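You operate a simulated robot arm through the tools that you are given. There is no shell and no other tool. Be economical: measure what you need, move in short steps, check, and stop when the job is done.

You are at the controls of a simulated robot arm. One attempt, no reset.

JOB
Turn the foaming small pan off, stir it smooth and cover it.
Fine: no foam or brown specks; paddle back; let nothing boil over.

It is judged by the outcome, as a careful person would: the job done as asked, and still so three seconds after it is handed in. It fails if anything else is knocked over, pushed out of place, dropped, spilled or broken. Lids that push on must go on centred and level and be pressed home; caps that screw on are set level and turned clockwise until they are tight.

ROBOT AND FRAMES
A 6-joint arm with a two-finger parallel gripper, fixed in place. Base frame: the origin is at the foot of the arm, x ahead of it, y to its left, z up. Units: m, rad, N and s.
With the tool pointing down near the work surface it reaches from about 0.26 to 0.68 m from the base axis. Its first joint turns from -1.152 to 1.152 rad. Payload 2.9 kg.
The tool frame sits at the grasp point between the pads (the TCP): z along the fingers, y along the line on which they close. The tips reach 0.03 m beyond it. Largest opening 0.11 m; finger width 0.02, thickness 0.01; the body of the gripper, 0.048 by 0.112 m, starts 0.055 m behind the TCP.
Orientation is told as [roll, pitch, yaw] about the base's x, y, z axes, in that order, counted from this pose: with the fingers straight down and closing along the base's y, the tool's x points along the base's -x, its y along +y and its z along -z.

CONTROLS
- The arm moves only by the tool servo_tool. Its argument "deltas" is a list of rows, each an object (a shift or turn left out is 0, a gripper value left out holds the last) with "turn": the turn, a rotation vector about the tool's x, y, z in units of 4 degrees (1.0 is 4 degrees), a list of three; "translation": the shift along the tool's x, y, z in units of 40 mm (1.0 is 40 mm), a list of three; "gripper": the closure, from 0 (fully open) to 1 (shut). In form: [{"turn": [rx, ry, rz], "translation": [x, y, z], "gripper": gripper}, ...]. A call has 1 to 20 rows; each row shifts and turns the commanded pose from where the row before left it, along the tool's axes as they then stand. A call with a number of a shift or a turn outside -1 to 1 is refused whole. Each row takes 0.2 s and may step no farther than 0.05 m and 0.15 rad from the row before; otherwise, or with a gripper value out of range, the whole call is refused. Where a pose cannot be reached the arm comes as near as it can. A force on the tool above 40 N (or 10 N above the force at the start of the call, whichever is more), or a blocked arm, ends the call early, and 0.2 s more pass. The fingers move at their own pace (about 0.108 m/s each) and stop on an object; they squeeze with about 36 N. The grip force told is the motor's: it shows also when the fingers shut on nothing. Time passes only in rows, and 0.2 s behind the last, so rows that do not move let the fingers close. It gives the time, the measured TCP pose, the force on the tool (base axes), the opening and the grip force at its end, in the units of the frame above (readings bear some noise), with the torque about the TCP (base axes, N m) and any sound that the robot's microphone picked up.
- Cameras (640 x 400 px; columns grow to the right, rows downward): "scene" is fixed at [0.0881, 0.4375, 1.4028]; the picture's right is [-0.69, -0.73, 0.00], its down [-0.29, 0.27, -0.92] and it looks along [0.67, -0.63, -0.39] (base axes); focal length 214 px, centre (320, 200). "wrist" rides on the gripper at [0.073, 0.017, -0.103] in the tool frame; the picture's right is [-0.23, 0.97, 0.00], its down [-0.76, -0.18, -0.62] and it looks along [-0.61, -0.14, 0.78] (tool axes); focal length 222 px, centre (320, 200). There is no depth. A picture from a camera that has moved, and an enlarged one, comes with that camera's place and axes in the base frame and with its lens.
- camera(camera): a new picture of that camera. It takes no simulated time.
- enlarge(camera, box): a new picture of the part [left, top, right, bottom] of that camera's present view, enlarged. It takes no simulated time.
- hand_in(): hands the job in; it is judged then, once.

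Go step by step. Nothing tells you positions but the pictures and the camera data: compare them with the known pose of the tool, close in by small moves and look again before you grip or let go. The budget is 120 turns and 68 pictures, counting those below and the enlarged ones. Unless the task says otherwise, let go and move clear before handing in, and close with one line.

The tools are called as name(argument=value, ...) on one line, values as JSON. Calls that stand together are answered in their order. servo_tool: Moves the arm, as the interface text tells. Its arguments: {"type":"object","properties":{"deltas":{"type":"array","items":{"type":"object","properties":{"turn":{"type":"array","items":{"type":"number"}},"translation":{"type":"array","items":{"type":"number"}},"gripper":{"type":"number"}}}}},"required":["deltas"]} The other tools are called the same way: camera (camera) takes a picture; enlarge (camera, box) takes an enlarged picture of a part of a camera's view; hand_in () hands the job in.

At the start:

```text
t: 0.0
tool_pos: [0.2846, 0.1402, 1.3752]
tool_rot: [0.001, -0.002, 0.0]
ft_force: [-0.5, -0.2, -0.4]
ft_torque: [0.04, -0.03, 0.01]
opening: 0.1098
gripper_force: 0.1
```

scene: 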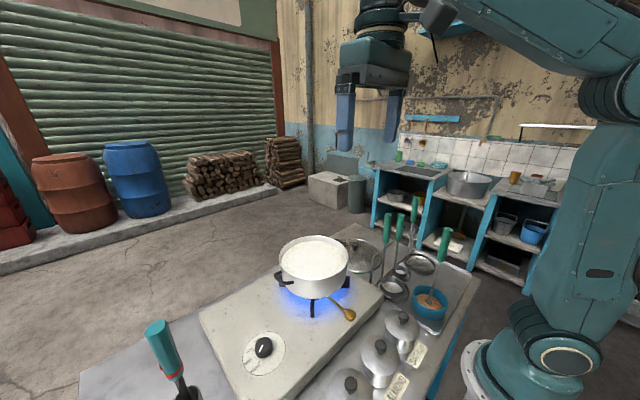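
wrist: 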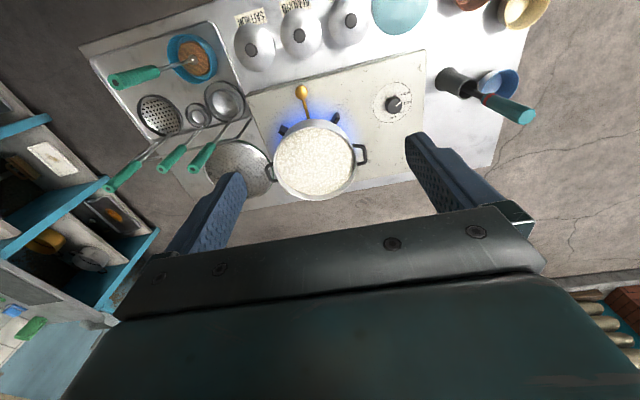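

I see a stove with a foaming pan, a burner knob, a tray of green-handled tools and what looks like a lid behind the pan. I'll enlarge both views to pick out the details.

enlarge(camera="scene", box=[190, 190, 490, 400])

enlarge(camera="wrist", box=[70, 0, 310, 210])

enlarge(camera="wrist", box=[220, 0, 560, 210])

```text
1.90 times, centred on (340, 295) of scene
camera zoom: at [0.0881, 0.4375, 1.4028], right [-0.69, -0.73, 0.0], down [-0.29, 0.27, -0.92], along [0.67, -0.63, -0.39], focal length 408 px, centre (282, 19)
```

zoom: 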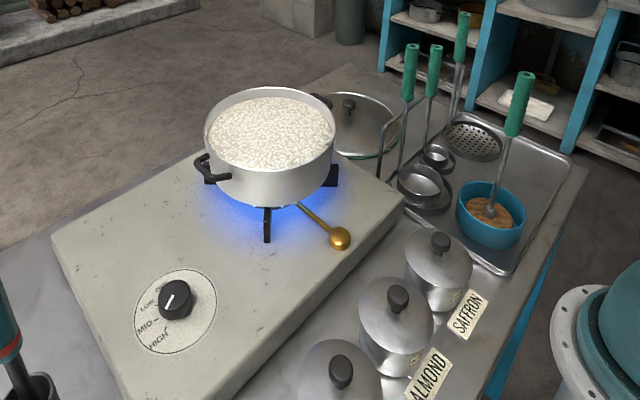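

```text
1.90 times, centred on (190, 105) of wrist
camera zoom: at [0.2121, 0.1559, 1.4781], right [0.23, 0.97, 0.0], down [0.76, -0.18, 0.62], along [0.61, -0.14, -0.78], focal length 423 px, centre (568, 381)
```

zoom: 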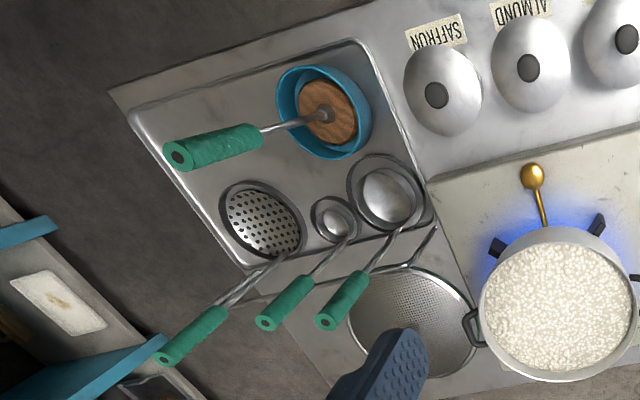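

```text
1.88 times, centred on (390, 105) of wrist
camera zoom: at [0.2121, 0.1559, 1.4781], right [0.23, 0.97, 0.0], down [0.76, -0.18, 0.62], along [0.61, -0.14, -0.78], focal length 418 px, centre (188, 379)
```

zoom: 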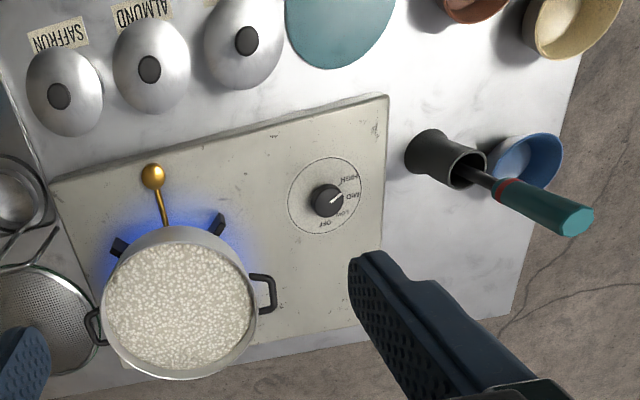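

The knob triangulates to about (0.42, 0.31, 0.875), pointing to MID, with the pan centred near (0.50, 0.08). I'll go above the knob first, because the heat has to go off before the pan boils over.

servo_tool(deltas=[{"translation": [-0.343, 0.42, 0.86], "gripper": 0.3}, {"translation": [-0.343, 0.42, 0.86]}, {"translation": [-0.343, 0.42, 0.86]}, {"translation": [-0.343, 0.42, 0.86]}, {"translation": [-0.343, 0.42, 0.86]}, {"translation": [-0.343, 0.42, 0.86]}, {"translation": [-0.343, 0.42, 0.86]}, {"translation": [-0.343, 0.42, 0.86]}, {"translation": [-0.343, 0.42, 0.86]}, {"translation": [-0.343, 0.42, 0.86]}])

camera(camera="wrist")

enlarge(camera="scene", box=[190, 190, 490, 400])

```text
t: 2.2
tool_pos: [0.4238, 0.3082, 1.0313]
tool_rot: [0.003, -0.003, 0.001]
ft_force: [0.7, -0.2, -0.5]
ft_torque: [0.0, 0.01, 0.02]
opening: 0.0772
gripper_force: 0.1
```

```text
62 pictures are left
camera wrist: at [0.3498, 0.3251, 1.135], right [0.23, 0.97, 0.0], down [0.76, -0.18, 0.62], along [0.61, -0.14, -0.78], focal length 222 px, centre (320, 200)
```

wrist: 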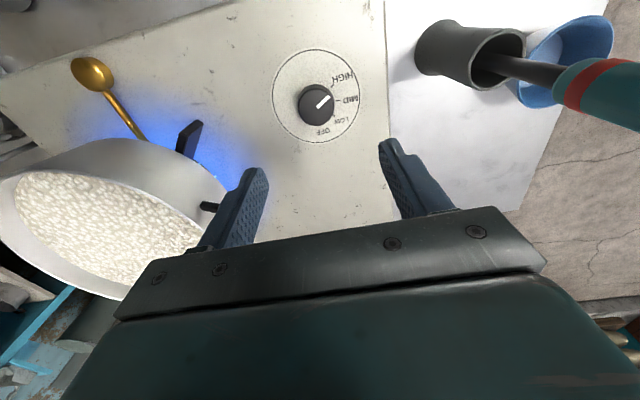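

```text
1.90 times, centred on (340, 295) of scene
camera zoom: at [0.0881, 0.4375, 1.4028], right [-0.69, -0.73, 0.0], down [-0.29, 0.27, -0.92], along [0.67, -0.63, -0.39], focal length 408 px, centre (282, 19)
```

zoom: 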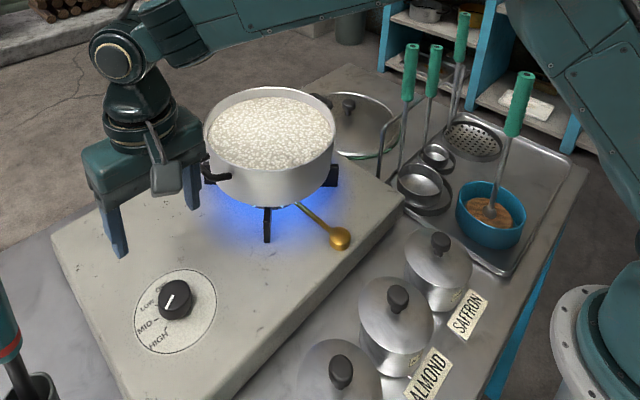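

The gripper is above the knob. I'll zoom in on the dial to read the pointer and the OFF angle.

enlarge(camera="wrist", box=[256, 40, 376, 150])

enlarge(camera="scene", box=[240, 320, 310, 380])

```text
3.64 times, centred on (316, 95) of wrist
camera zoom: at [0.3498, 0.3251, 1.135], right [0.23, 0.97, 0.0], down [0.76, -0.18, 0.62], along [0.61, -0.14, -0.78], focal length 808 px, centre (334, 582)
```

zoom: 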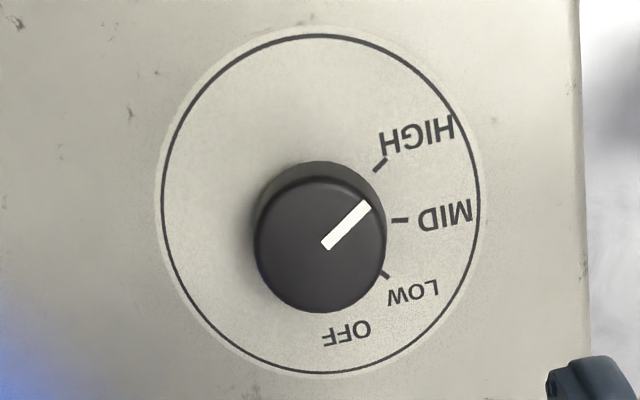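

```text
6.67 times, centred on (275, 350) of scene
camera zoom: at [0.0881, 0.4375, 1.4028], right [-0.69, -0.73, 0.0], down [-0.29, 0.27, -0.92], along [0.67, -0.63, -0.39], focal length 1430 px, centre (620, -800)
```

zoom: 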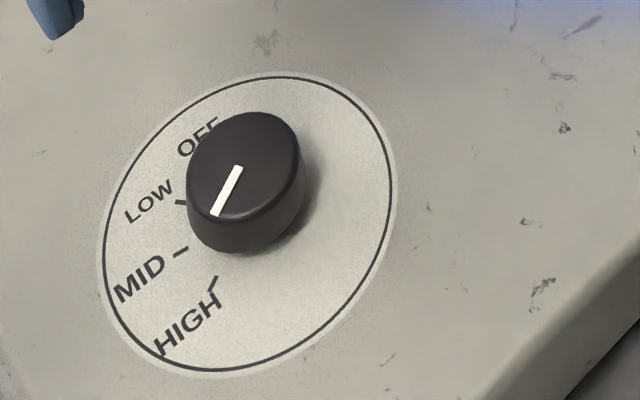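

The pointer is actually at HIGH, and OFF is about 120° clockwise from above. I'll go down around the knob and grip it.

servo_tool(deltas=[{"translation": [0.07, -0.05, 0.86]}, {"translation": [0, 0, 0.86]}, {"translation": [0, 0, 0.86]}, {"translation": [0, 0, 0.86]}, {"gripper": 0.8}, {}, {}])

camera(camera="wrist")

```text
t: 3.8
tool_pos: [0.4199, 0.3046, 0.8939]
tool_rot: [0.001, -0.002, 0.001]
ft_force: [-0.1, 0.9, -6.2]
ft_torque: [0.1, -0.3, 0.01]
opening: 0.0415
gripper_force: 45.4
```

```text
58 pictures are left
camera wrist: at [0.3473, 0.3217, 0.9973], right [0.23, 0.97, 0.0], down [0.76, -0.18, 0.62], along [0.61, -0.14, -0.78], focal length 222 px, centre (320, 200)
```

wrist: 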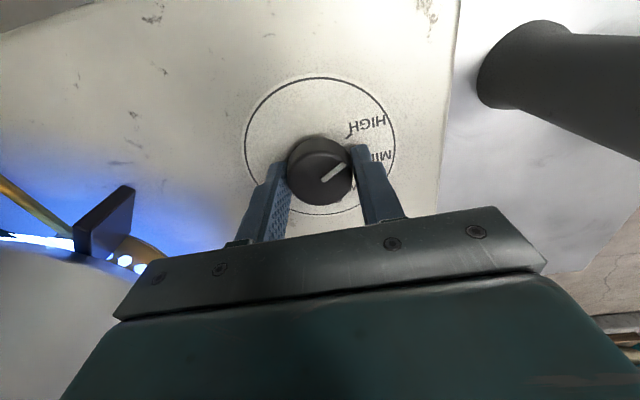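

The knob is gripped with a 41 mm opening. Next I'll turn it clockwise.

servo_tool(deltas=[{"turn": [0, 0, 1]}, {"turn": [0, 0, 1]}, {"turn": [0, 0, 1]}, {"turn": [0, 0, 1]}, {"turn": [0, 0, 1]}, {"turn": [0, 0, 1]}, {"turn": [0, 0, 1]}, {"turn": [0, 0, 1]}, {"turn": [0, 0, 1]}, {"turn": [0, 0, 1]}, {"turn": [0, 0, 1]}, {"turn": [0, 0, 1]}, {"turn": [0, 0, 1]}, {"turn": [0, 0, 1]}, {"turn": [0, 0, 1]}, {"turn": [0, 0, 1]}, {"turn": [0, 0, 1]}, {"turn": [0, 0, 1]}])

camera(camera="wrist")

enlarge(camera="scene", box=[190, 220, 390, 380])

```text
t: 7.6
tool_pos: [0.4199, 0.3051, 0.8947]
tool_rot: [-0.001, -0.001, -1.259]
ft_force: [-4.8, -27.2, 10.1]
ft_torque: [-0.25, 0.36, 0.01]
opening: 0.0414
gripper_force: 44.4
```

```text
57 pictures are left
camera wrist: at [0.4136, 0.379, 0.9973], right [1.0, 0.08, 0.0], down [0.06, -0.78, 0.62], along [0.05, -0.62, -0.78], focal length 222 px, centre (320, 200)
```

wrist: 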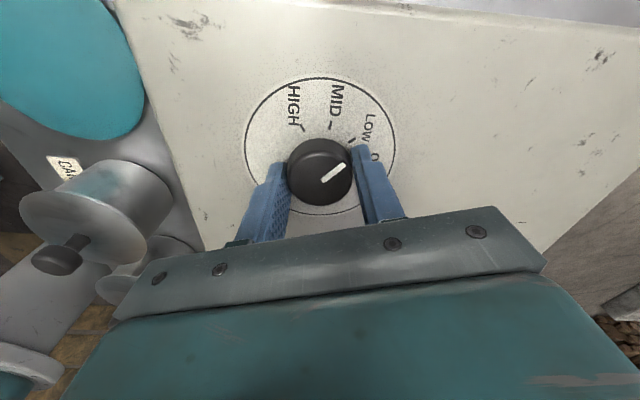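

```text
2.50 times, centred on (290, 300) of scene
camera zoom: at [0.0879, 0.4367, 1.403], right [-0.69, -0.73, 0.0], down [-0.29, 0.27, -0.92], along [0.67, -0.63, -0.39], focal length 536 px, centre (395, -50)
```

zoom: 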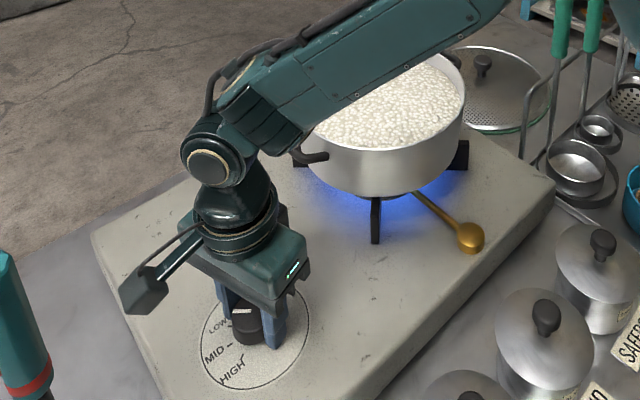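

It has turned 72° and the pointer is near LOW. I'll keep turning towards OFF and ease the sideways load a little.

servo_tool(deltas=[{"turn": [0, 0, 1], "translation": [-0.03, 0, 0]}, {"turn": [0, 0, 1]}, {"turn": [0, 0, 1]}, {"turn": [0, 0, 1]}, {"turn": [0, 0, 1]}, {"turn": [0, 0, 1]}, {"turn": [0, 0, 1]}, {"turn": [0, 0, 1]}, {"turn": [0, 0, 1]}, {"turn": [0, 0, 1]}, {"turn": [0, 0, 1]}, {"turn": [0, 0, 1]}])

camera(camera="wrist")

enlarge(camera="scene", box=[190, 220, 390, 380])

```text
t: 10.2
tool_pos: [0.4209, 0.3051, 0.8932]
tool_rot: [0.001, 0.0, -2.093]
ft_force: [-14.8, -10.8, 11.2]
ft_torque: [-0.12, 0.31, 0.03]
opening: 0.0414
gripper_force: 45.1
```

```text
55 pictures are left
camera wrist: at [0.4703, 0.359, 0.9973], right [0.73, -0.68, 0.0], down [-0.53, -0.57, 0.62], along [-0.43, -0.45, -0.78], focal length 222 px, centre (320, 200)
```

wrist: 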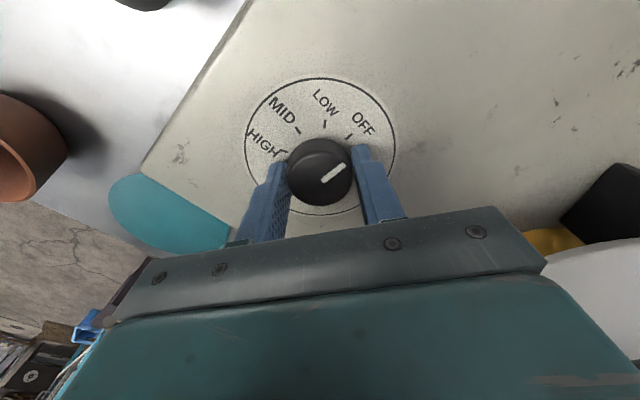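

```text
2.50 times, centred on (290, 300) of scene
camera zoom: at [0.0876, 0.4371, 1.4029], right [-0.69, -0.73, 0.0], down [-0.29, 0.27, -0.92], along [0.67, -0.63, -0.39], focal length 536 px, centre (395, -50)
```

zoom: 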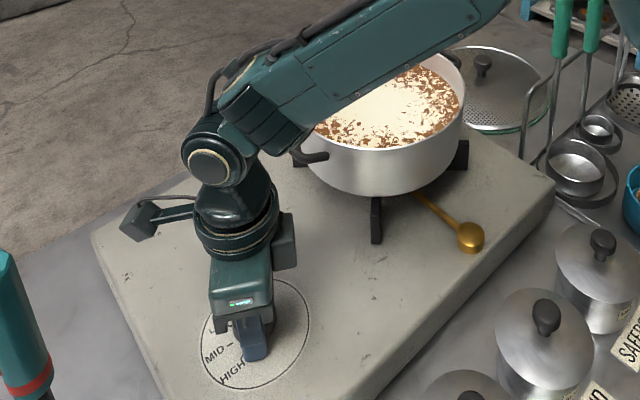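

The flame is out and the pointer is on OFF. The foam has sunk to a skin with brown specks. I'll let go, rise and turn back, then look at the tools and the lid.

servo_tool(deltas=[{"gripper": 0.3}, {}, {"translation": [0, 0, -1]}, {"translation": [0, 0, -1]}, {"translation": [0, 0, -1]}, {"translation": [0, 0, -1], "turn": [0, 0, -1]}, {"translation": [0, 0, -1], "turn": [0, 0, -1]}, {"turn": [0, 0, -1]}, {"turn": [0, 0, -1]}, {"turn": [0, 0, -1]}, {"turn": [0, 0, -1]}, {"turn": [0, 0, -1]}, {"turn": [0, 0, -1]}, {"turn": [0, 0, -1]}, {"turn": [0, 0, -1]}, {"turn": [0, 0, -1]}, {"turn": [0, 0, -1]}, {"turn": [0, 0, -1]}, {"turn": [0, 0, -1]}, {"turn": [0, 0, -1]}])

camera(camera="wrist")

enlarge(camera="scene", box=[260, 180, 500, 340])

enlarge(camera="scene", box=[100, 280, 300, 400])

```text
t: 14.4
tool_pos: [0.4192, 0.3049, 1.0944]
tool_rot: [0.004, -0.002, -1.046]
ft_force: [-0.8, 0.2, -0.7]
ft_torque: [0.01, -0.03, 0.01]
opening: 0.0769
gripper_force: 0.0
```

```text
53 pictures are left
camera wrist: at [0.3977, 0.3758, 1.1974], right [0.96, 0.29, 0.0], down [0.23, -0.75, 0.62], along [0.18, -0.59, -0.78], focal length 222 px, centre (320, 200)
```

wrist: 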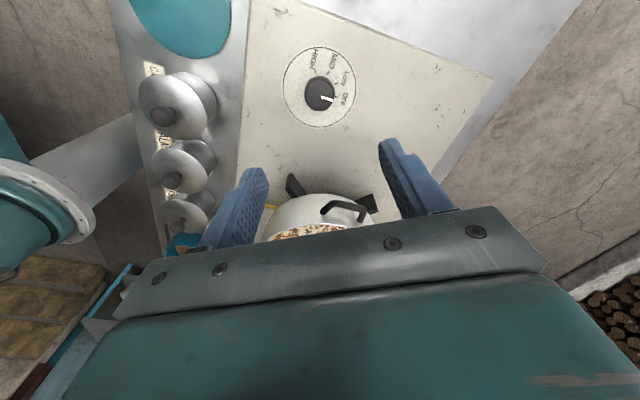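

```text
2.50 times, centred on (380, 260) of scene
camera zoom: at [0.0881, 0.4375, 1.4028], right [-0.69, -0.73, 0.0], down [-0.29, 0.27, -0.92], along [0.67, -0.63, -0.39], focal length 536 px, centre (170, 50)
```

zoom: 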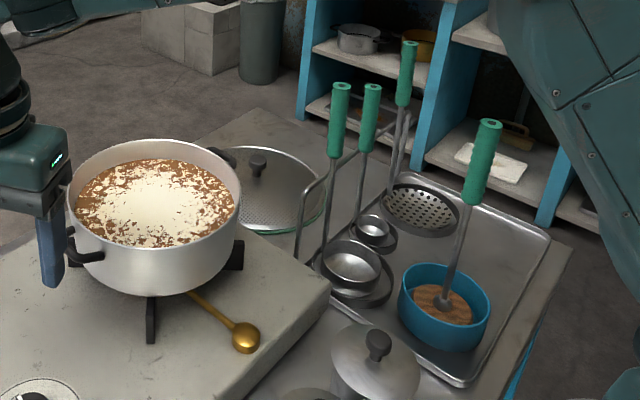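

```text
3.20 times, centred on (200, 340) of scene
camera zoom: at [0.0881, 0.4375, 1.4028], right [-0.69, -0.73, 0.0], down [-0.29, 0.27, -0.92], along [0.67, -0.63, -0.39], focal length 686 px, centre (704, -248)
```

zoom: 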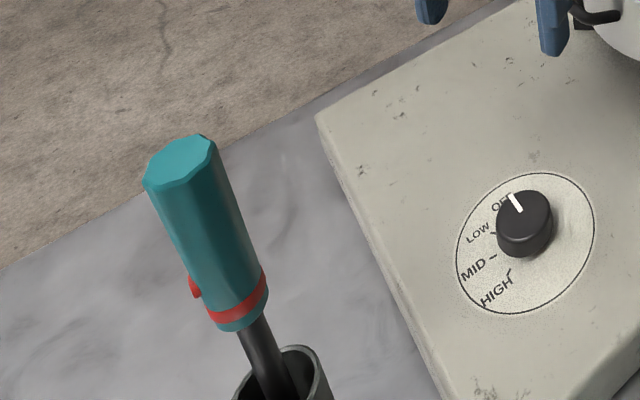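

The knob reads OFF. The red-banded tool with a button looks like a lighter. The likely paddle is the green-handled one standing in the blue bowl at about (0.21, -0.15), with the lid behind the pan. I'll finish turning back and go for a closer look over the tray.

servo_tool(deltas=[{"translation": [0, 0, -0.5], "turn": [0, 0, -1]}, {"translation": [0, 0, -0.5], "turn": [0, 0, -1]}, {"translation": [0, 0, -0.5], "turn": [0, 0, -1]}, {"translation": [0, 0, -0.5], "turn": [0, 0, -1]}, {"translation": [0, 0, -0.5], "turn": [0, 0, -1]}, {"turn": [0, 0, -1]}, {"turn": [0, 0, -1]}, {"turn": [0, 0, -1]}, {"turn": [0, 0, -1]}, {"turn": [0, 0, -1]}, {"turn": [0, 0, -1]}, {"turn": [0, 0, -1]}, {"turn": [0, 0, -1]}, {"turn": [0, 0, -1]}, {"turn": [0, 0, -1]}])

servo_tool(deltas=[{"translation": [0.26, -0.95, -0.1]}, {"translation": [0.26, -0.95, -0.1]}, {"translation": [0.26, -0.95, -0.1]}, {"translation": [0.26, -0.95, -0.1]}, {"translation": [0.26, -0.95, -0.1]}, {"translation": [0.26, -0.95, -0.1]}, {"translation": [0.26, -0.95, -0.1]}, {"translation": [0.26, -0.95, -0.1]}, {"translation": [0.26, -0.95, -0.1]}, {"translation": [0.26, -0.95, -0.1]}])

camera(camera="wrist")

```text
t: 17.6
tool_pos: [0.4203, 0.3044, 1.1938]
tool_rot: [0.001, -0.001, 0.002]
ft_force: [-0.2, 0.7, 0.7]
ft_torque: [-0.04, -0.03, -0.01]
opening: 0.0768
gripper_force: 0.0
```

```text
t: 19.8
tool_pos: [0.3153, -0.0764, 1.2344]
tool_rot: [0.001, -0.002, 0.002]
ft_force: [0.0, 0.6, -0.6]
ft_torque: [0.01, 0.02, 0.0]
opening: 0.0772
gripper_force: 0.0
```

```text
50 pictures are left
camera wrist: at [0.2429, -0.0598, 1.3367], right [0.23, 0.97, 0.0], down [0.76, -0.18, 0.62], along [0.61, -0.14, -0.78], focal length 222 px, centre (320, 200)
```

wrist: 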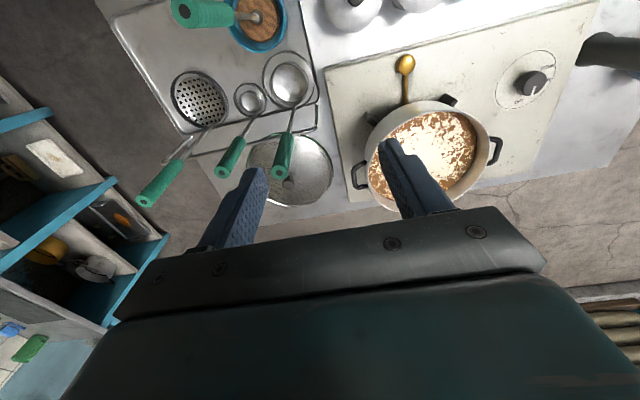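

enlarge(camera="wrist", box=[150, 0, 350, 120])

enlarge(camera="wrist", box=[200, 60, 400, 210])

enlarge(camera="scene", box=[350, 180, 470, 330])

```text
3.20 times, centred on (250, 60) of wrist
camera zoom: at [0.2429, -0.0598, 1.3367], right [0.23, 0.97, 0.0], down [0.76, -0.18, 0.62], along [0.61, -0.14, -0.78], focal length 711 px, centre (544, 648)
```

zoom: 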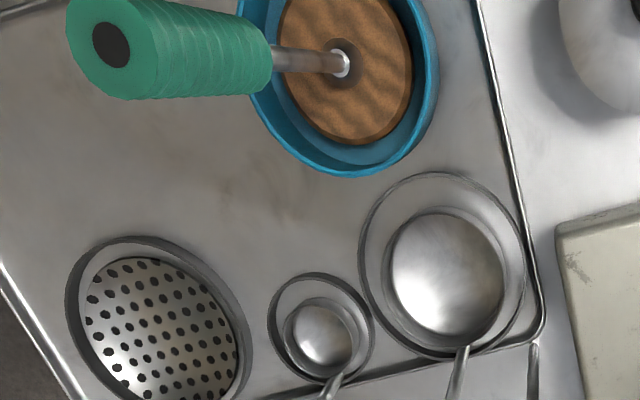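

```text
2.67 times, centred on (300, 135) of wrist
camera zoom: at [0.2429, -0.0598, 1.3367], right [0.23, 0.97, 0.0], down [0.76, -0.18, 0.62], along [0.61, -0.14, -0.78], focal length 592 px, centre (373, 373)
```

zoom: 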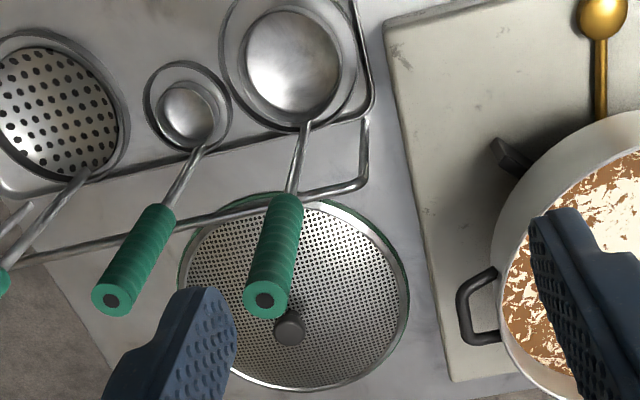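

```text
2.67 times, centred on (410, 255) of scene
camera zoom: at [0.0881, 0.4375, 1.4028], right [-0.69, -0.73, 0.0], down [-0.29, 0.27, -0.92], along [0.67, -0.63, -0.39], focal length 572 px, centre (80, 53)
```

zoom: 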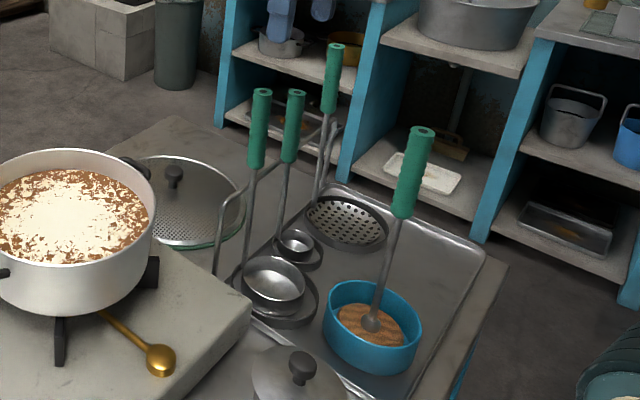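

The paddle is the wooden disc on the green-handled shaft, standing upright in the blue bowl at about (0.213, -0.159) with its top at z≈1.11. The perforated lid with the black knob lies behind at about (0.55, -0.21). I'll move above the paddle handle.

servo_tool(deltas=[{"translation": [0.64, -0.52, 0]}, {"translation": [0.64, -0.52, 0]}, {"translation": [0.64, -0.52, 0.2]}, {"translation": [0.64, -0.52, 0.2]}])

camera(camera="wrist")

enlarge(camera="scene", box=[370, 150, 530, 330])

```text
t: 20.8
tool_pos: [0.214, -0.1589, 1.218]
tool_rot: [0.002, -0.003, 0.001]
ft_force: [0.0, -0.4, 0.1]
ft_torque: [0.06, 0.02, -0.02]
opening: 0.0768
gripper_force: 0.1
```

```text
46 pictures are left
camera wrist: at [0.1402, -0.1427, 1.3202], right [0.23, 0.97, 0.0], down [0.76, -0.18, 0.62], along [0.61, -0.14, -0.78], focal length 222 px, centre (320, 200)
```

wrist: 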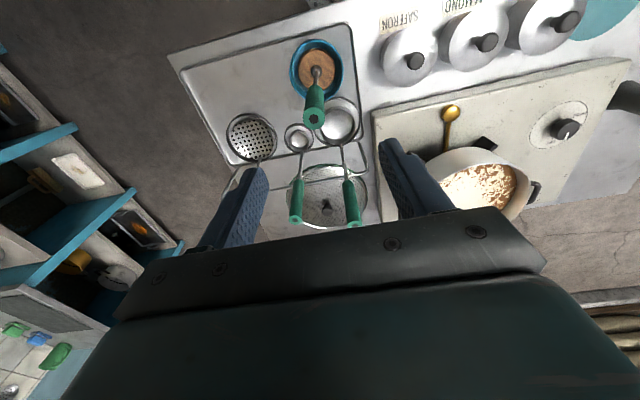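

```text
2.22 times, centred on (450, 240) of scene
camera zoom: at [0.0881, 0.4375, 1.4028], right [-0.69, -0.73, 0.0], down [-0.29, 0.27, -0.92], along [0.67, -0.63, -0.39], focal length 477 px, centre (31, 111)
```

zoom: 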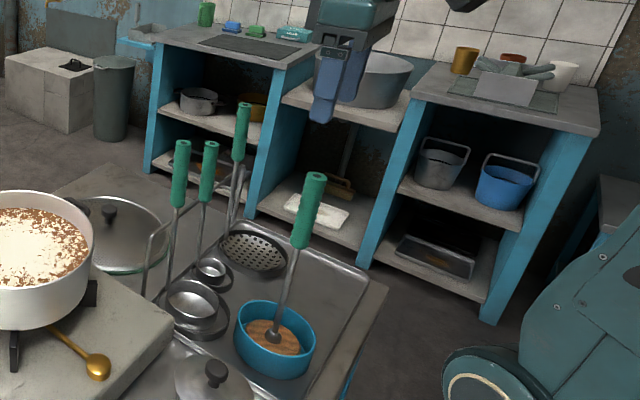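

The gripper is nearly over the handle, which I put at (0.209, -0.161). I'll go down around it.

servo_tool(deltas=[{"translation": [0.12, -0.05, 0.8]}, {"translation": [0, 0, 0.9]}, {"translation": [0, 0, 0.9]}, {"translation": [0, 0, 0.9]}])

camera(camera="wrist")

```text
t: 21.8
tool_pos: [0.2101, -0.1605, 1.077]
tool_rot: [0.003, -0.004, 0.0]
ft_force: [-0.9, -0.2, 0.2]
ft_torque: [0.01, -0.04, 0.03]
opening: 0.077
gripper_force: 0.1
```

```text
44 pictures are left
camera wrist: at [0.1361, -0.1437, 1.1796], right [0.23, 0.97, 0.0], down [0.76, -0.18, 0.63], along [0.61, -0.14, -0.78], focal length 222 px, centre (320, 200)
```

wrist: 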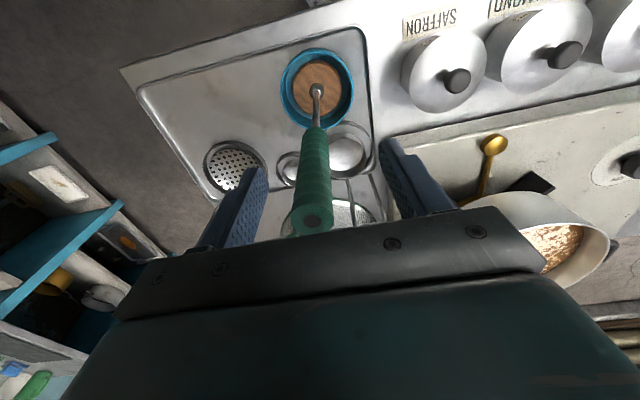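

The handle is between the fingers, so I'll close on it.

servo_tool(deltas=[{"translation": [0.05, -0.05, 0], "gripper": 0.8}, {"gripper": 0.95}, {}, {}])

camera(camera="wrist")

```text
t: 22.8
tool_pos: [0.2083, -0.1618, 1.0775]
tool_rot: [0.002, -0.001, 0.001]
ft_force: [-0.4, 0.0, 0.2]
ft_torque: [0.0, 0.03, 0.0]
opening: 0.0217
gripper_force: 36.2
```

```text
43 pictures are left
camera wrist: at [0.1342, -0.1457, 1.1799], right [0.23, 0.97, 0.0], down [0.76, -0.18, 0.62], along [0.61, -0.14, -0.78], focal length 222 px, centre (320, 200)
```

wrist: 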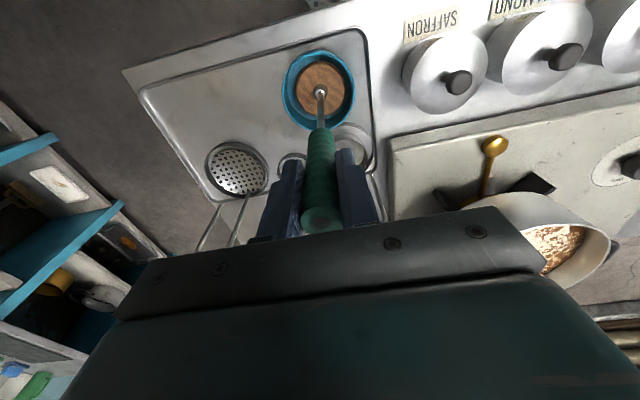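

The paddle is gripped. I'll lift it straight up out of the bowl and check.

servo_tool(deltas=[{"translation": [0, 0, -0.5]}, {"translation": [0, 0, -0.9]}, {"translation": [0, 0, -0.9]}, {"translation": [0, 0, -0.9]}, {"translation": [0, 0, -0.9]}, {"translation": [0, 0, -0.9]}])

enlarge(camera="scene", box=[260, 120, 540, 330])

camera(camera="wrist")

```text
t: 24.2
tool_pos: [0.2065, -0.163, 1.2774]
tool_rot: [0.0, -0.002, 0.002]
ft_force: [0.1, -0.5, -2.3]
ft_torque: [-0.02, 0.03, -0.02]
opening: 0.0216
gripper_force: 36.1
```

```text
1.90 times, centred on (400, 225) of scene
camera zoom: at [0.0881, 0.4374, 1.4028], right [-0.69, -0.73, 0.0], down [-0.29, 0.27, -0.92], along [0.67, -0.63, -0.39], focal length 408 px, centre (168, 152)
```

zoom: 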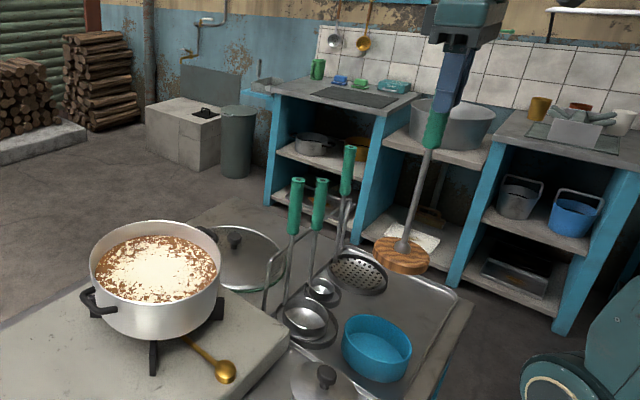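

```text
41 pictures are left
camera wrist: at [0.1332, -0.1469, 1.3801], right [0.23, 0.97, 0.0], down [0.76, -0.18, 0.62], along [0.61, -0.14, -0.78], focal length 222 px, centre (320, 200)
```

wrist: 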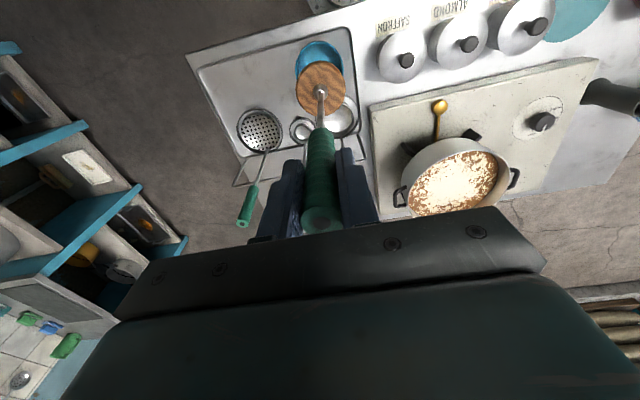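

The paddle head is about 0.265 m below the TCP. I'll carry it over the jars, away from the tool handles which top out near z≈1.08, to above the pan, and check there.

servo_tool(deltas=[{"translation": [0, 0.9, -0.3]}, {"translation": [0, 1, -0.3]}, {"translation": [0, 1, 0]}, {"translation": [0, 1, 0]}, {"translation": [0, 1, 0]}, {"translation": [0, 1, 0]}, {"translation": [-0.6, 0.35, 0]}, {"translation": [-1, 0, 0]}, {"translation": [-1, 0, 0]}, {"translation": [-1, 0, 0]}, {"translation": [-1, 0, 0]}, {"translation": [-1, 0, 0]}, {"translation": [-1, 0, 0]}, {"translation": [-0.4, 0, 0]}])

camera(camera="wrist")

enlarge(camera="scene", box=[220, 120, 440, 340])

```text
t: 27.2
tool_pos: [0.4859, 0.0858, 1.3028]
tool_rot: [0.002, -0.001, 0.001]
ft_force: [-0.4, 0.1, -3.0]
ft_torque: [0.03, 0.0, 0.0]
opening: 0.0219
gripper_force: 35.6
```

```text
40 pictures are left
camera wrist: at [0.4141, 0.1041, 1.4042], right [0.23, 0.97, 0.0], down [0.76, -0.18, 0.62], along [0.61, -0.14, -0.78], focal length 222 px, centre (320, 200)
```

wrist: 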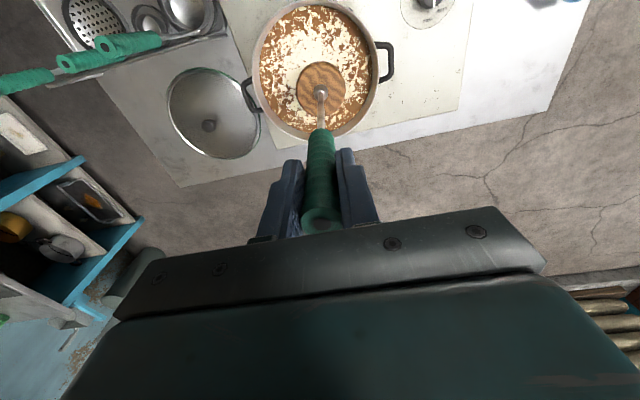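

```text
1.82 times, centred on (330, 230) of scene
camera zoom: at [0.0882, 0.4375, 1.4028], right [-0.69, -0.73, 0.0], down [-0.29, 0.27, -0.92], along [0.67, -0.63, -0.39], focal length 390 px, centre (302, 146)
```

zoom: 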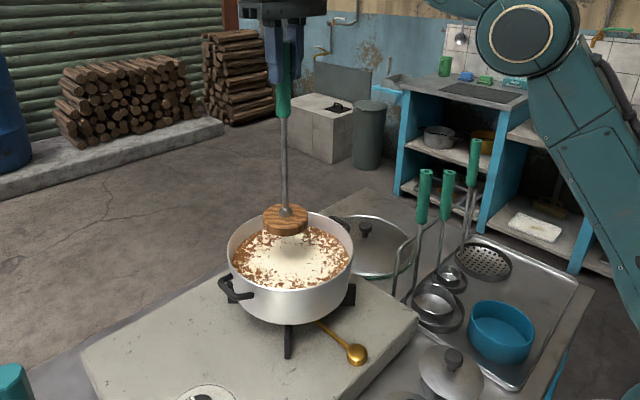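

The paddle is centred over the pan, whose centre I put at about (0.485, 0.085). I'll lower it slowly into the milk and watch the force.

servo_tool(deltas=[{"translation": [0, 0, 0.5]}, {"translation": [0, 0, 0.5]}, {"translation": [0, 0, 0.4]}, {"translation": [0, 0, 0.4]}, {"translation": [0, 0, 0.3]}, {"translation": [0, 0, 0.2]}, {}])

enlarge(camera="scene", box=[260, 210, 400, 330])

camera(camera="wrist")

```text
t: 28.8
tool_pos: [0.4865, 0.0873, 1.2095]
tool_rot: [0.001, -0.003, 0.0]
ft_force: [0.5, -0.1, -2.3]
ft_torque: [-0.01, 0.01, -0.01]
opening: 0.0218
gripper_force: 36.1
```

```text
3.33 times, centred on (330, 270) of scene
camera zoom: at [0.0882, 0.4375, 1.4028], right [-0.69, -0.73, 0.0], down [-0.29, 0.27, -0.92], along [0.67, -0.63, -0.39], focal length 715 px, centre (287, -33)
```

zoom: 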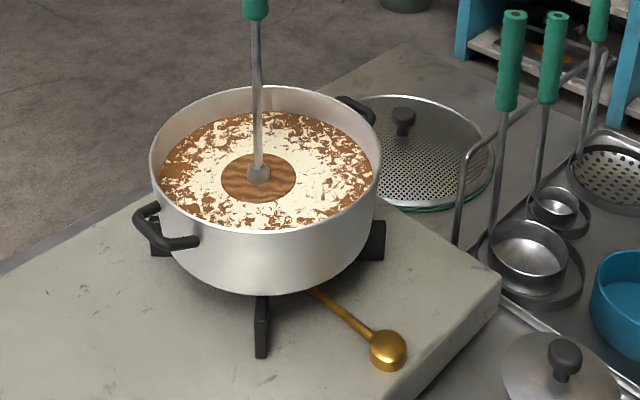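

```text
37 pictures are left
camera wrist: at [0.4139, 0.1042, 1.3126], right [0.23, 0.97, 0.0], down [0.76, -0.18, 0.63], along [0.61, -0.14, -0.78], focal length 222 px, centre (320, 200)
```

wrist: 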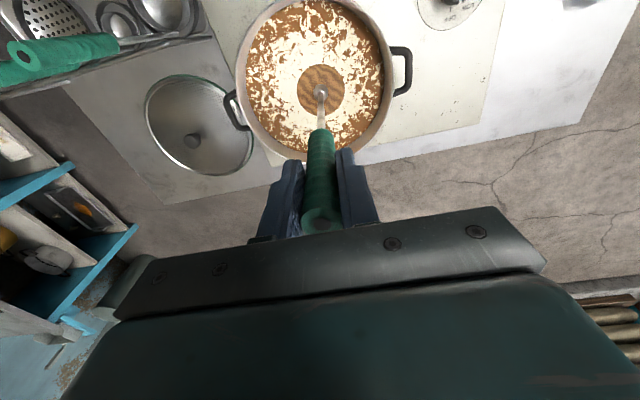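

The disc sits at the milk surface and the force is steady. I'll lower it about 18 mm more and make one gentle circle of 40 mm radius.

servo_tool(deltas=[{"translation": [0.125, -0.18, 0.2]}, {"translation": [0, 0, 0.2]}, {"translation": [0.4, 0, 0.05]}, {"translation": [0.6, 0, 0]}, {"translation": [-0.134, 0.5, 0]}, {"translation": [-0.366, 0.366, 0]}, {"translation": [-0.5, 0.134, 0]}, {"translation": [-0.5, -0.134, 0]}, {"translation": [-0.366, -0.366, 0]}, {"translation": [-0.134, -0.5, 0]}, {"translation": [0.134, -0.5, 0]}, {"translation": [0.366, -0.366, 0]}, {"translation": [0.5, -0.134, 0]}, {"translation": [0.5, 0.134, 0]}, {"translation": [0.366, 0.366, 0]}, {"translation": [0.134, 0.5, 0]}])

enlarge(camera="scene", box=[260, 210, 400, 330])

camera(camera="wrist")

```text
t: 32.2
tool_pos: [0.4418, 0.0797, 1.1917]
tool_rot: [0.003, -0.001, 0.001]
ft_force: [0.4, 0.3, -1.9]
ft_torque: [-0.06, 0.01, -0.03]
opening: 0.0217
gripper_force: 36.0
```

```text
3.33 times, centred on (330, 270) of scene
camera zoom: at [0.0882, 0.4375, 1.4027], right [-0.69, -0.73, 0.0], down [-0.29, 0.27, -0.92], along [0.67, -0.63, -0.39], focal length 715 px, centre (287, -33)
```

zoom: 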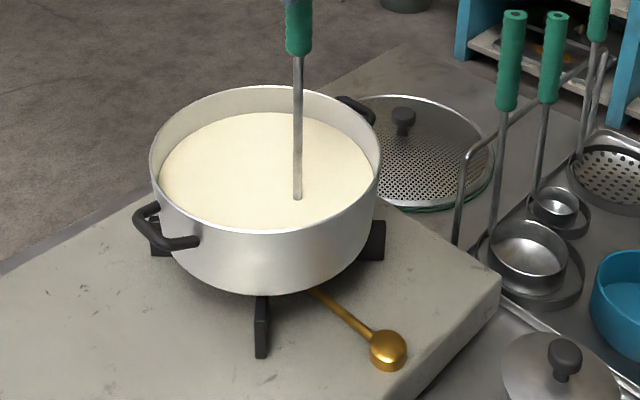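

```text
35 pictures are left
camera wrist: at [0.3691, 0.0969, 1.2949], right [0.23, 0.97, 0.0], down [0.76, -0.18, 0.62], along [0.61, -0.14, -0.78], focal length 222 px, centre (320, 200)
```

wrist: 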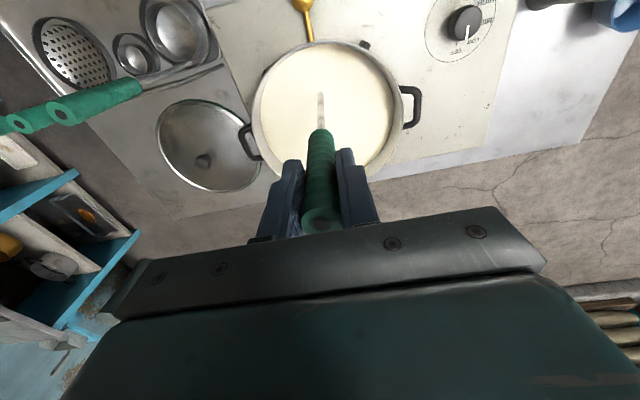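

The milk turned smooth in one round. I'll do one more circle for good measure, come back to the centre, lift and let the paddle drain over the pan.

servo_tool(deltas=[{"translation": [-0.134, 0.5, 0]}, {"translation": [-0.366, 0.366, 0]}, {"translation": [-0.5, 0.134, 0]}, {"translation": [-0.5, -0.134, 0]}, {"translation": [-0.366, -0.366, 0]}, {"translation": [-0.134, -0.5, 0]}, {"translation": [0.134, -0.5, 0]}, {"translation": [0.366, -0.366, 0]}, {"translation": [0.5, -0.134, 0]}, {"translation": [0.5, 0.134, 0]}, {"translation": [0.366, 0.366, 0]}, {"translation": [0.134, 0.5, 0]}, {"translation": [-0.5, 0, 0]}, {"translation": [-0.5, 0, 0]}, {"translation": [0, 0, -0.2]}, {"translation": [0, 0, -0.3]}, {"translation": [0, 0, -0.4]}, {"translation": [0, 0, -0.5]}, {"translation": [0, 0, -0.6]}, {"translation": [0, 0, -0.7]}])

servo_tool(deltas=[{}, {}, {}, {}, {}, {}, {}, {}, {}, {}])

enlarge(camera="scene", box=[240, 190, 400, 330])

camera(camera="wrist")

```text
t: 36.4
tool_pos: [0.4801, 0.0785, 1.2999]
tool_rot: [0.002, -0.001, -0.001]
ft_force: [-0.9, -0.1, -2.5]
ft_torque: [0.01, 0.01, 0.03]
opening: 0.0214
gripper_force: 35.8
```

```text
t: 38.6
tool_pos: [0.4825, 0.0789, 1.3]
tool_rot: [0.003, -0.001, 0.0]
ft_force: [0.7, 0.3, -2.3]
ft_torque: [-0.03, 0.02, 0.0]
opening: 0.0218
gripper_force: 35.9
```

```text
2.86 times, centred on (320, 260) of scene
camera zoom: at [0.0882, 0.4375, 1.4028], right [-0.69, -0.73, 0.0], down [-0.29, 0.27, -0.92], along [0.67, -0.63, -0.39], focal length 613 px, centre (320, 29)
```

zoom: 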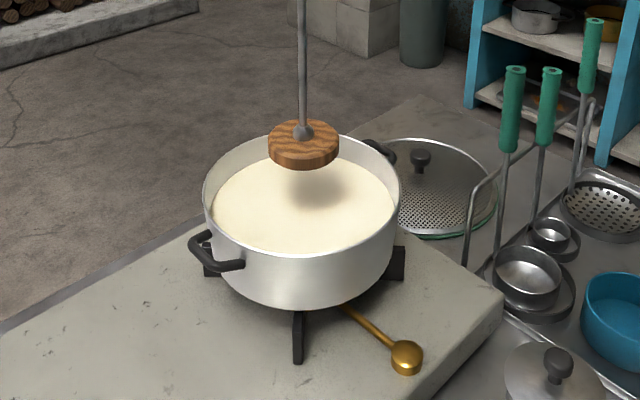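

```text
33 pictures are left
camera wrist: at [0.4088, 0.0959, 1.4034], right [0.23, 0.97, 0.0], down [0.76, -0.18, 0.62], along [0.61, -0.14, -0.78], focal length 222 px, centre (320, 200)
```

wrist: 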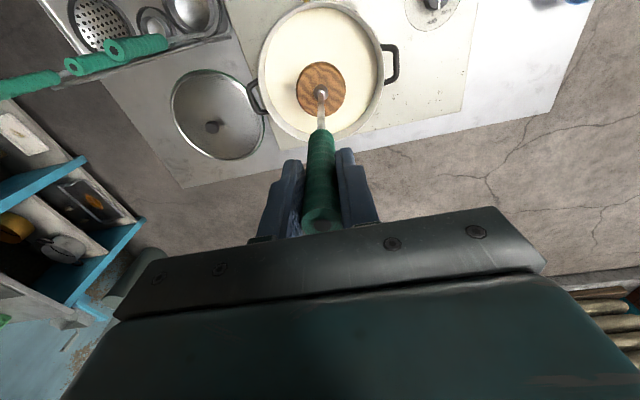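

The milk is smooth and the paddle isn't dripping. I'll take it back along the same path to above the blue bowl.

servo_tool(deltas=[{"translation": [0.8, 0, 0]}, {"translation": [1, 0, 0]}, {"translation": [1, 0, 0]}, {"translation": [1, 0, 0]}, {"translation": [1, 0, 0]}, {"translation": [1, 0, 0]}, {"translation": [1, -0.2, 0]}, {"translation": [0.02, -0.8, 0]}, {"translation": [0, -1, 0]}, {"translation": [0, -1, 0]}, {"translation": [0, -1, 0]}, {"translation": [0, -1, 0]}, {"translation": [0, -1, 0]}, {}])

camera(camera="wrist")

```text
t: 41.6
tool_pos: [0.2084, -0.1594, 1.2974]
tool_rot: [0.001, -0.001, 0.001]
ft_force: [-0.7, -0.3, -2.6]
ft_torque: [-0.01, 0.03, 0.01]
opening: 0.0218
gripper_force: 35.5
```

```text
32 pictures are left
camera wrist: at [0.1357, -0.1427, 1.4009], right [0.23, 0.97, 0.0], down [0.76, -0.18, 0.62], along [0.61, -0.14, -0.78], focal length 222 px, centre (320, 200)
```

wrist: 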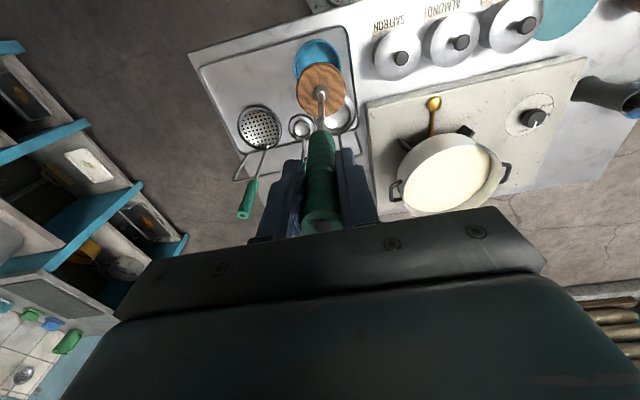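

The paddle is lined up above the bowl. I'll lower it to just above its resting height.

servo_tool(deltas=[{"translation": [0, -0.05, 0.8]}, {"translation": [0, 0, 0.9]}, {"translation": [0, 0, 0.9]}, {"translation": [0, 0, 0.9]}, {"translation": [0, 0, 0.8]}, {"translation": [0, 0, 0.6]}, {"translation": [0, 0, 0.3]}, {}])

camera(camera="wrist")

enlarge(camera="scene", box=[370, 200, 490, 330])

```text
t: 43.4
tool_pos: [0.2083, -0.1612, 1.0901]
tool_rot: [0.003, -0.003, 0.0]
ft_force: [-1.1, -0.4, -2.1]
ft_torque: [0.01, 0.02, 0.01]
opening: 0.0217
gripper_force: 36.1
```

```text
31 pictures are left
camera wrist: at [0.1365, -0.1446, 1.1931], right [0.23, 0.97, 0.0], down [0.76, -0.18, 0.62], along [0.61, -0.14, -0.78], focal length 222 px, centre (320, 200)
```

wrist: 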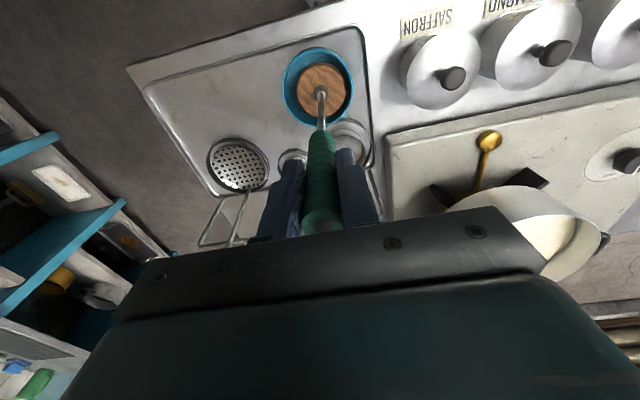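

```text
3.08 times, centred on (430, 265) of scene
camera zoom: at [0.0881, 0.4374, 1.4028], right [-0.69, -0.73, 0.0], down [-0.29, 0.27, -0.92], along [0.67, -0.63, -0.39], focal length 660 px, centre (-18, 0)
```

zoom: 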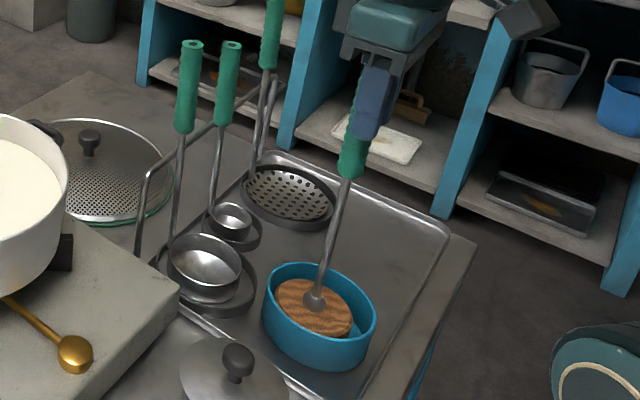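

The disc is inside the bowl. I'll lower the last 12 mm gently, checking for contact.

servo_tool(deltas=[{"translation": [0, 0, 0.15]}, {"translation": [0, 0, 0.12]}, {"translation": [0, 0, 0.04]}, {}])

```text
t: 44.4
tool_pos: [0.2093, -0.1624, 1.0781]
tool_rot: [0.002, -0.002, 0.0]
ft_force: [0.4, 0.2, -2.8]
ft_torque: [-0.06, 0.04, 0.03]
opening: 0.0217
gripper_force: 36.2
```

It isn't carrying load yet. I'll lower another 2 mm.

servo_tool(deltas=[{"translation": [0, 0, 0.03]}, {"translation": [0, 0, 0.02]}, {}])

```text
t: 45.2
tool_pos: [0.2107, -0.1605, 1.0757]
tool_rot: [0.003, -0.003, 0.0]
ft_force: [0.5, 0.1, -1.6]
ft_torque: [0.1, 0.02, -0.02]
opening: 0.0218
gripper_force: 36.5
```

servo_tool(deltas=[{"translation": [0, 0, 0.02]}, {"translation": [0, 0, 0.02]}, {}])

```text
t: 46.0
tool_pos: [0.2096, -0.1622, 1.0763]
tool_rot: [0.0, -0.006, 0.002]
ft_force: [-1.4, 4.0, 30.5]
ft_torque: [0.29, 0.13, 0.04]
opening: 0.0218
gripper_force: 36.2
```

It's in contact. I'll back off the load, open slowly and rise.

servo_tool(deltas=[{"translation": [0, 0, -0.035]}, {}, {"gripper": 0.7}, {"gripper": 0.5}, {"gripper": 0.3}, {}])

enlarge(camera="scene", box=[370, 180, 490, 330])

```text
t: 47.4
tool_pos: [0.2101, -0.1617, 1.0765]
tool_rot: [0.001, -0.002, 0.0]
ft_force: [0.1, 0.1, -0.6]
ft_torque: [0.02, 0.03, -0.02]
opening: 0.077
gripper_force: 0.0
```

```text
2.67 times, centred on (430, 255) of scene
camera zoom: at [0.0881, 0.4375, 1.4028], right [-0.69, -0.73, 0.0], down [-0.29, 0.27, -0.92], along [0.67, -0.63, -0.39], focal length 572 px, centre (27, 53)
```

zoom: 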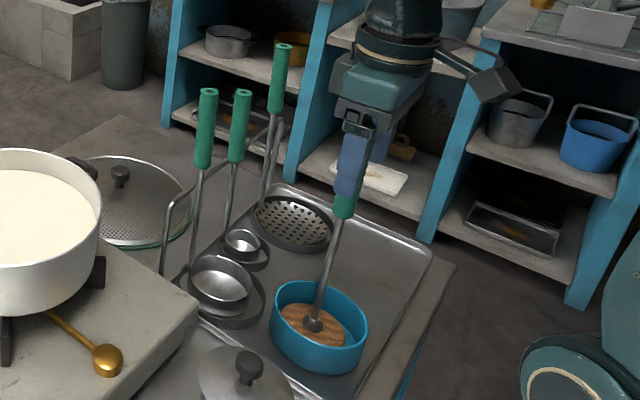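

The paddle stands back in its bowl. I'll rise and move to a view over the lid.

servo_tool(deltas=[{"translation": [0, 0, -0.5]}, {"translation": [0, 0, -1]}, {"translation": [0, 0, -1]}, {"translation": [0, 0, -1]}, {"translation": [0, 0, -1]}, {"translation": [-1, -0.2, -0.2]}, {"translation": [-1, -0.2, -0.2]}, {"translation": [-1, -0.2, 0]}, {"translation": [-1, -0.2, 0]}, {"translation": [-1, -0.2, 0]}, {}])

camera(camera="wrist")

enlarge(camera="scene", box=[340, 190, 460, 310])

```text
t: 49.8
tool_pos: [0.4104, -0.2008, 1.2734]
tool_rot: [0.001, -0.002, -0.001]
ft_force: [0.0, 0.1, -0.8]
ft_torque: [-0.04, 0.01, 0.02]
opening: 0.077
gripper_force: 0.0
```

```text
28 pictures are left
camera wrist: at [0.3366, -0.1853, 1.3761], right [0.23, 0.97, 0.0], down [0.76, -0.18, 0.62], along [0.61, -0.14, -0.78], focal length 222 px, centre (320, 200)
```

wrist: 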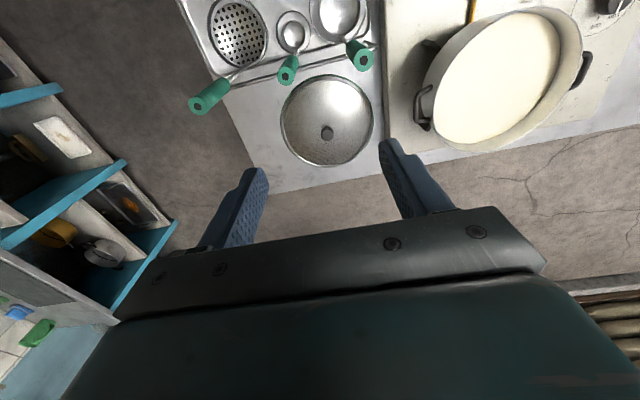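

```text
3.33 times, centred on (400, 250) of scene
camera zoom: at [0.0881, 0.4375, 1.4028], right [-0.69, -0.73, 0.0], down [-0.29, 0.27, -0.92], along [0.67, -0.63, -0.39], focal length 715 px, centre (53, 33)
```

zoom: 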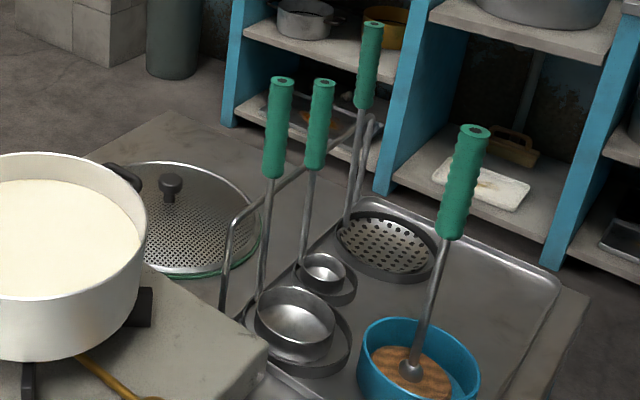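

The lid knob is about (0.545, -0.21, 0.855). The ladle handles stand up to about z≈1.08 between it and the base, so I need to see where the forearm runs before reaching over them.

camera(camera="scene")

```text
26 pictures are left
```

scene: 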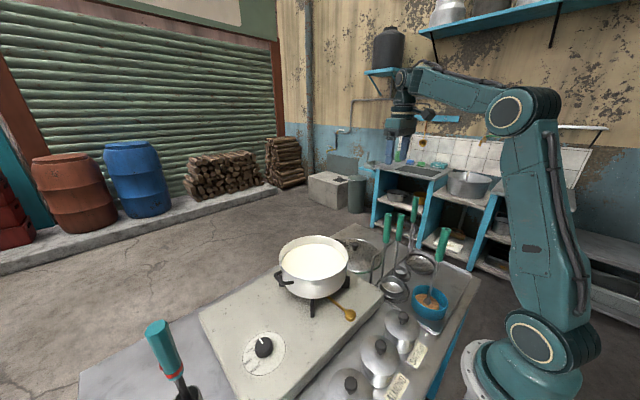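

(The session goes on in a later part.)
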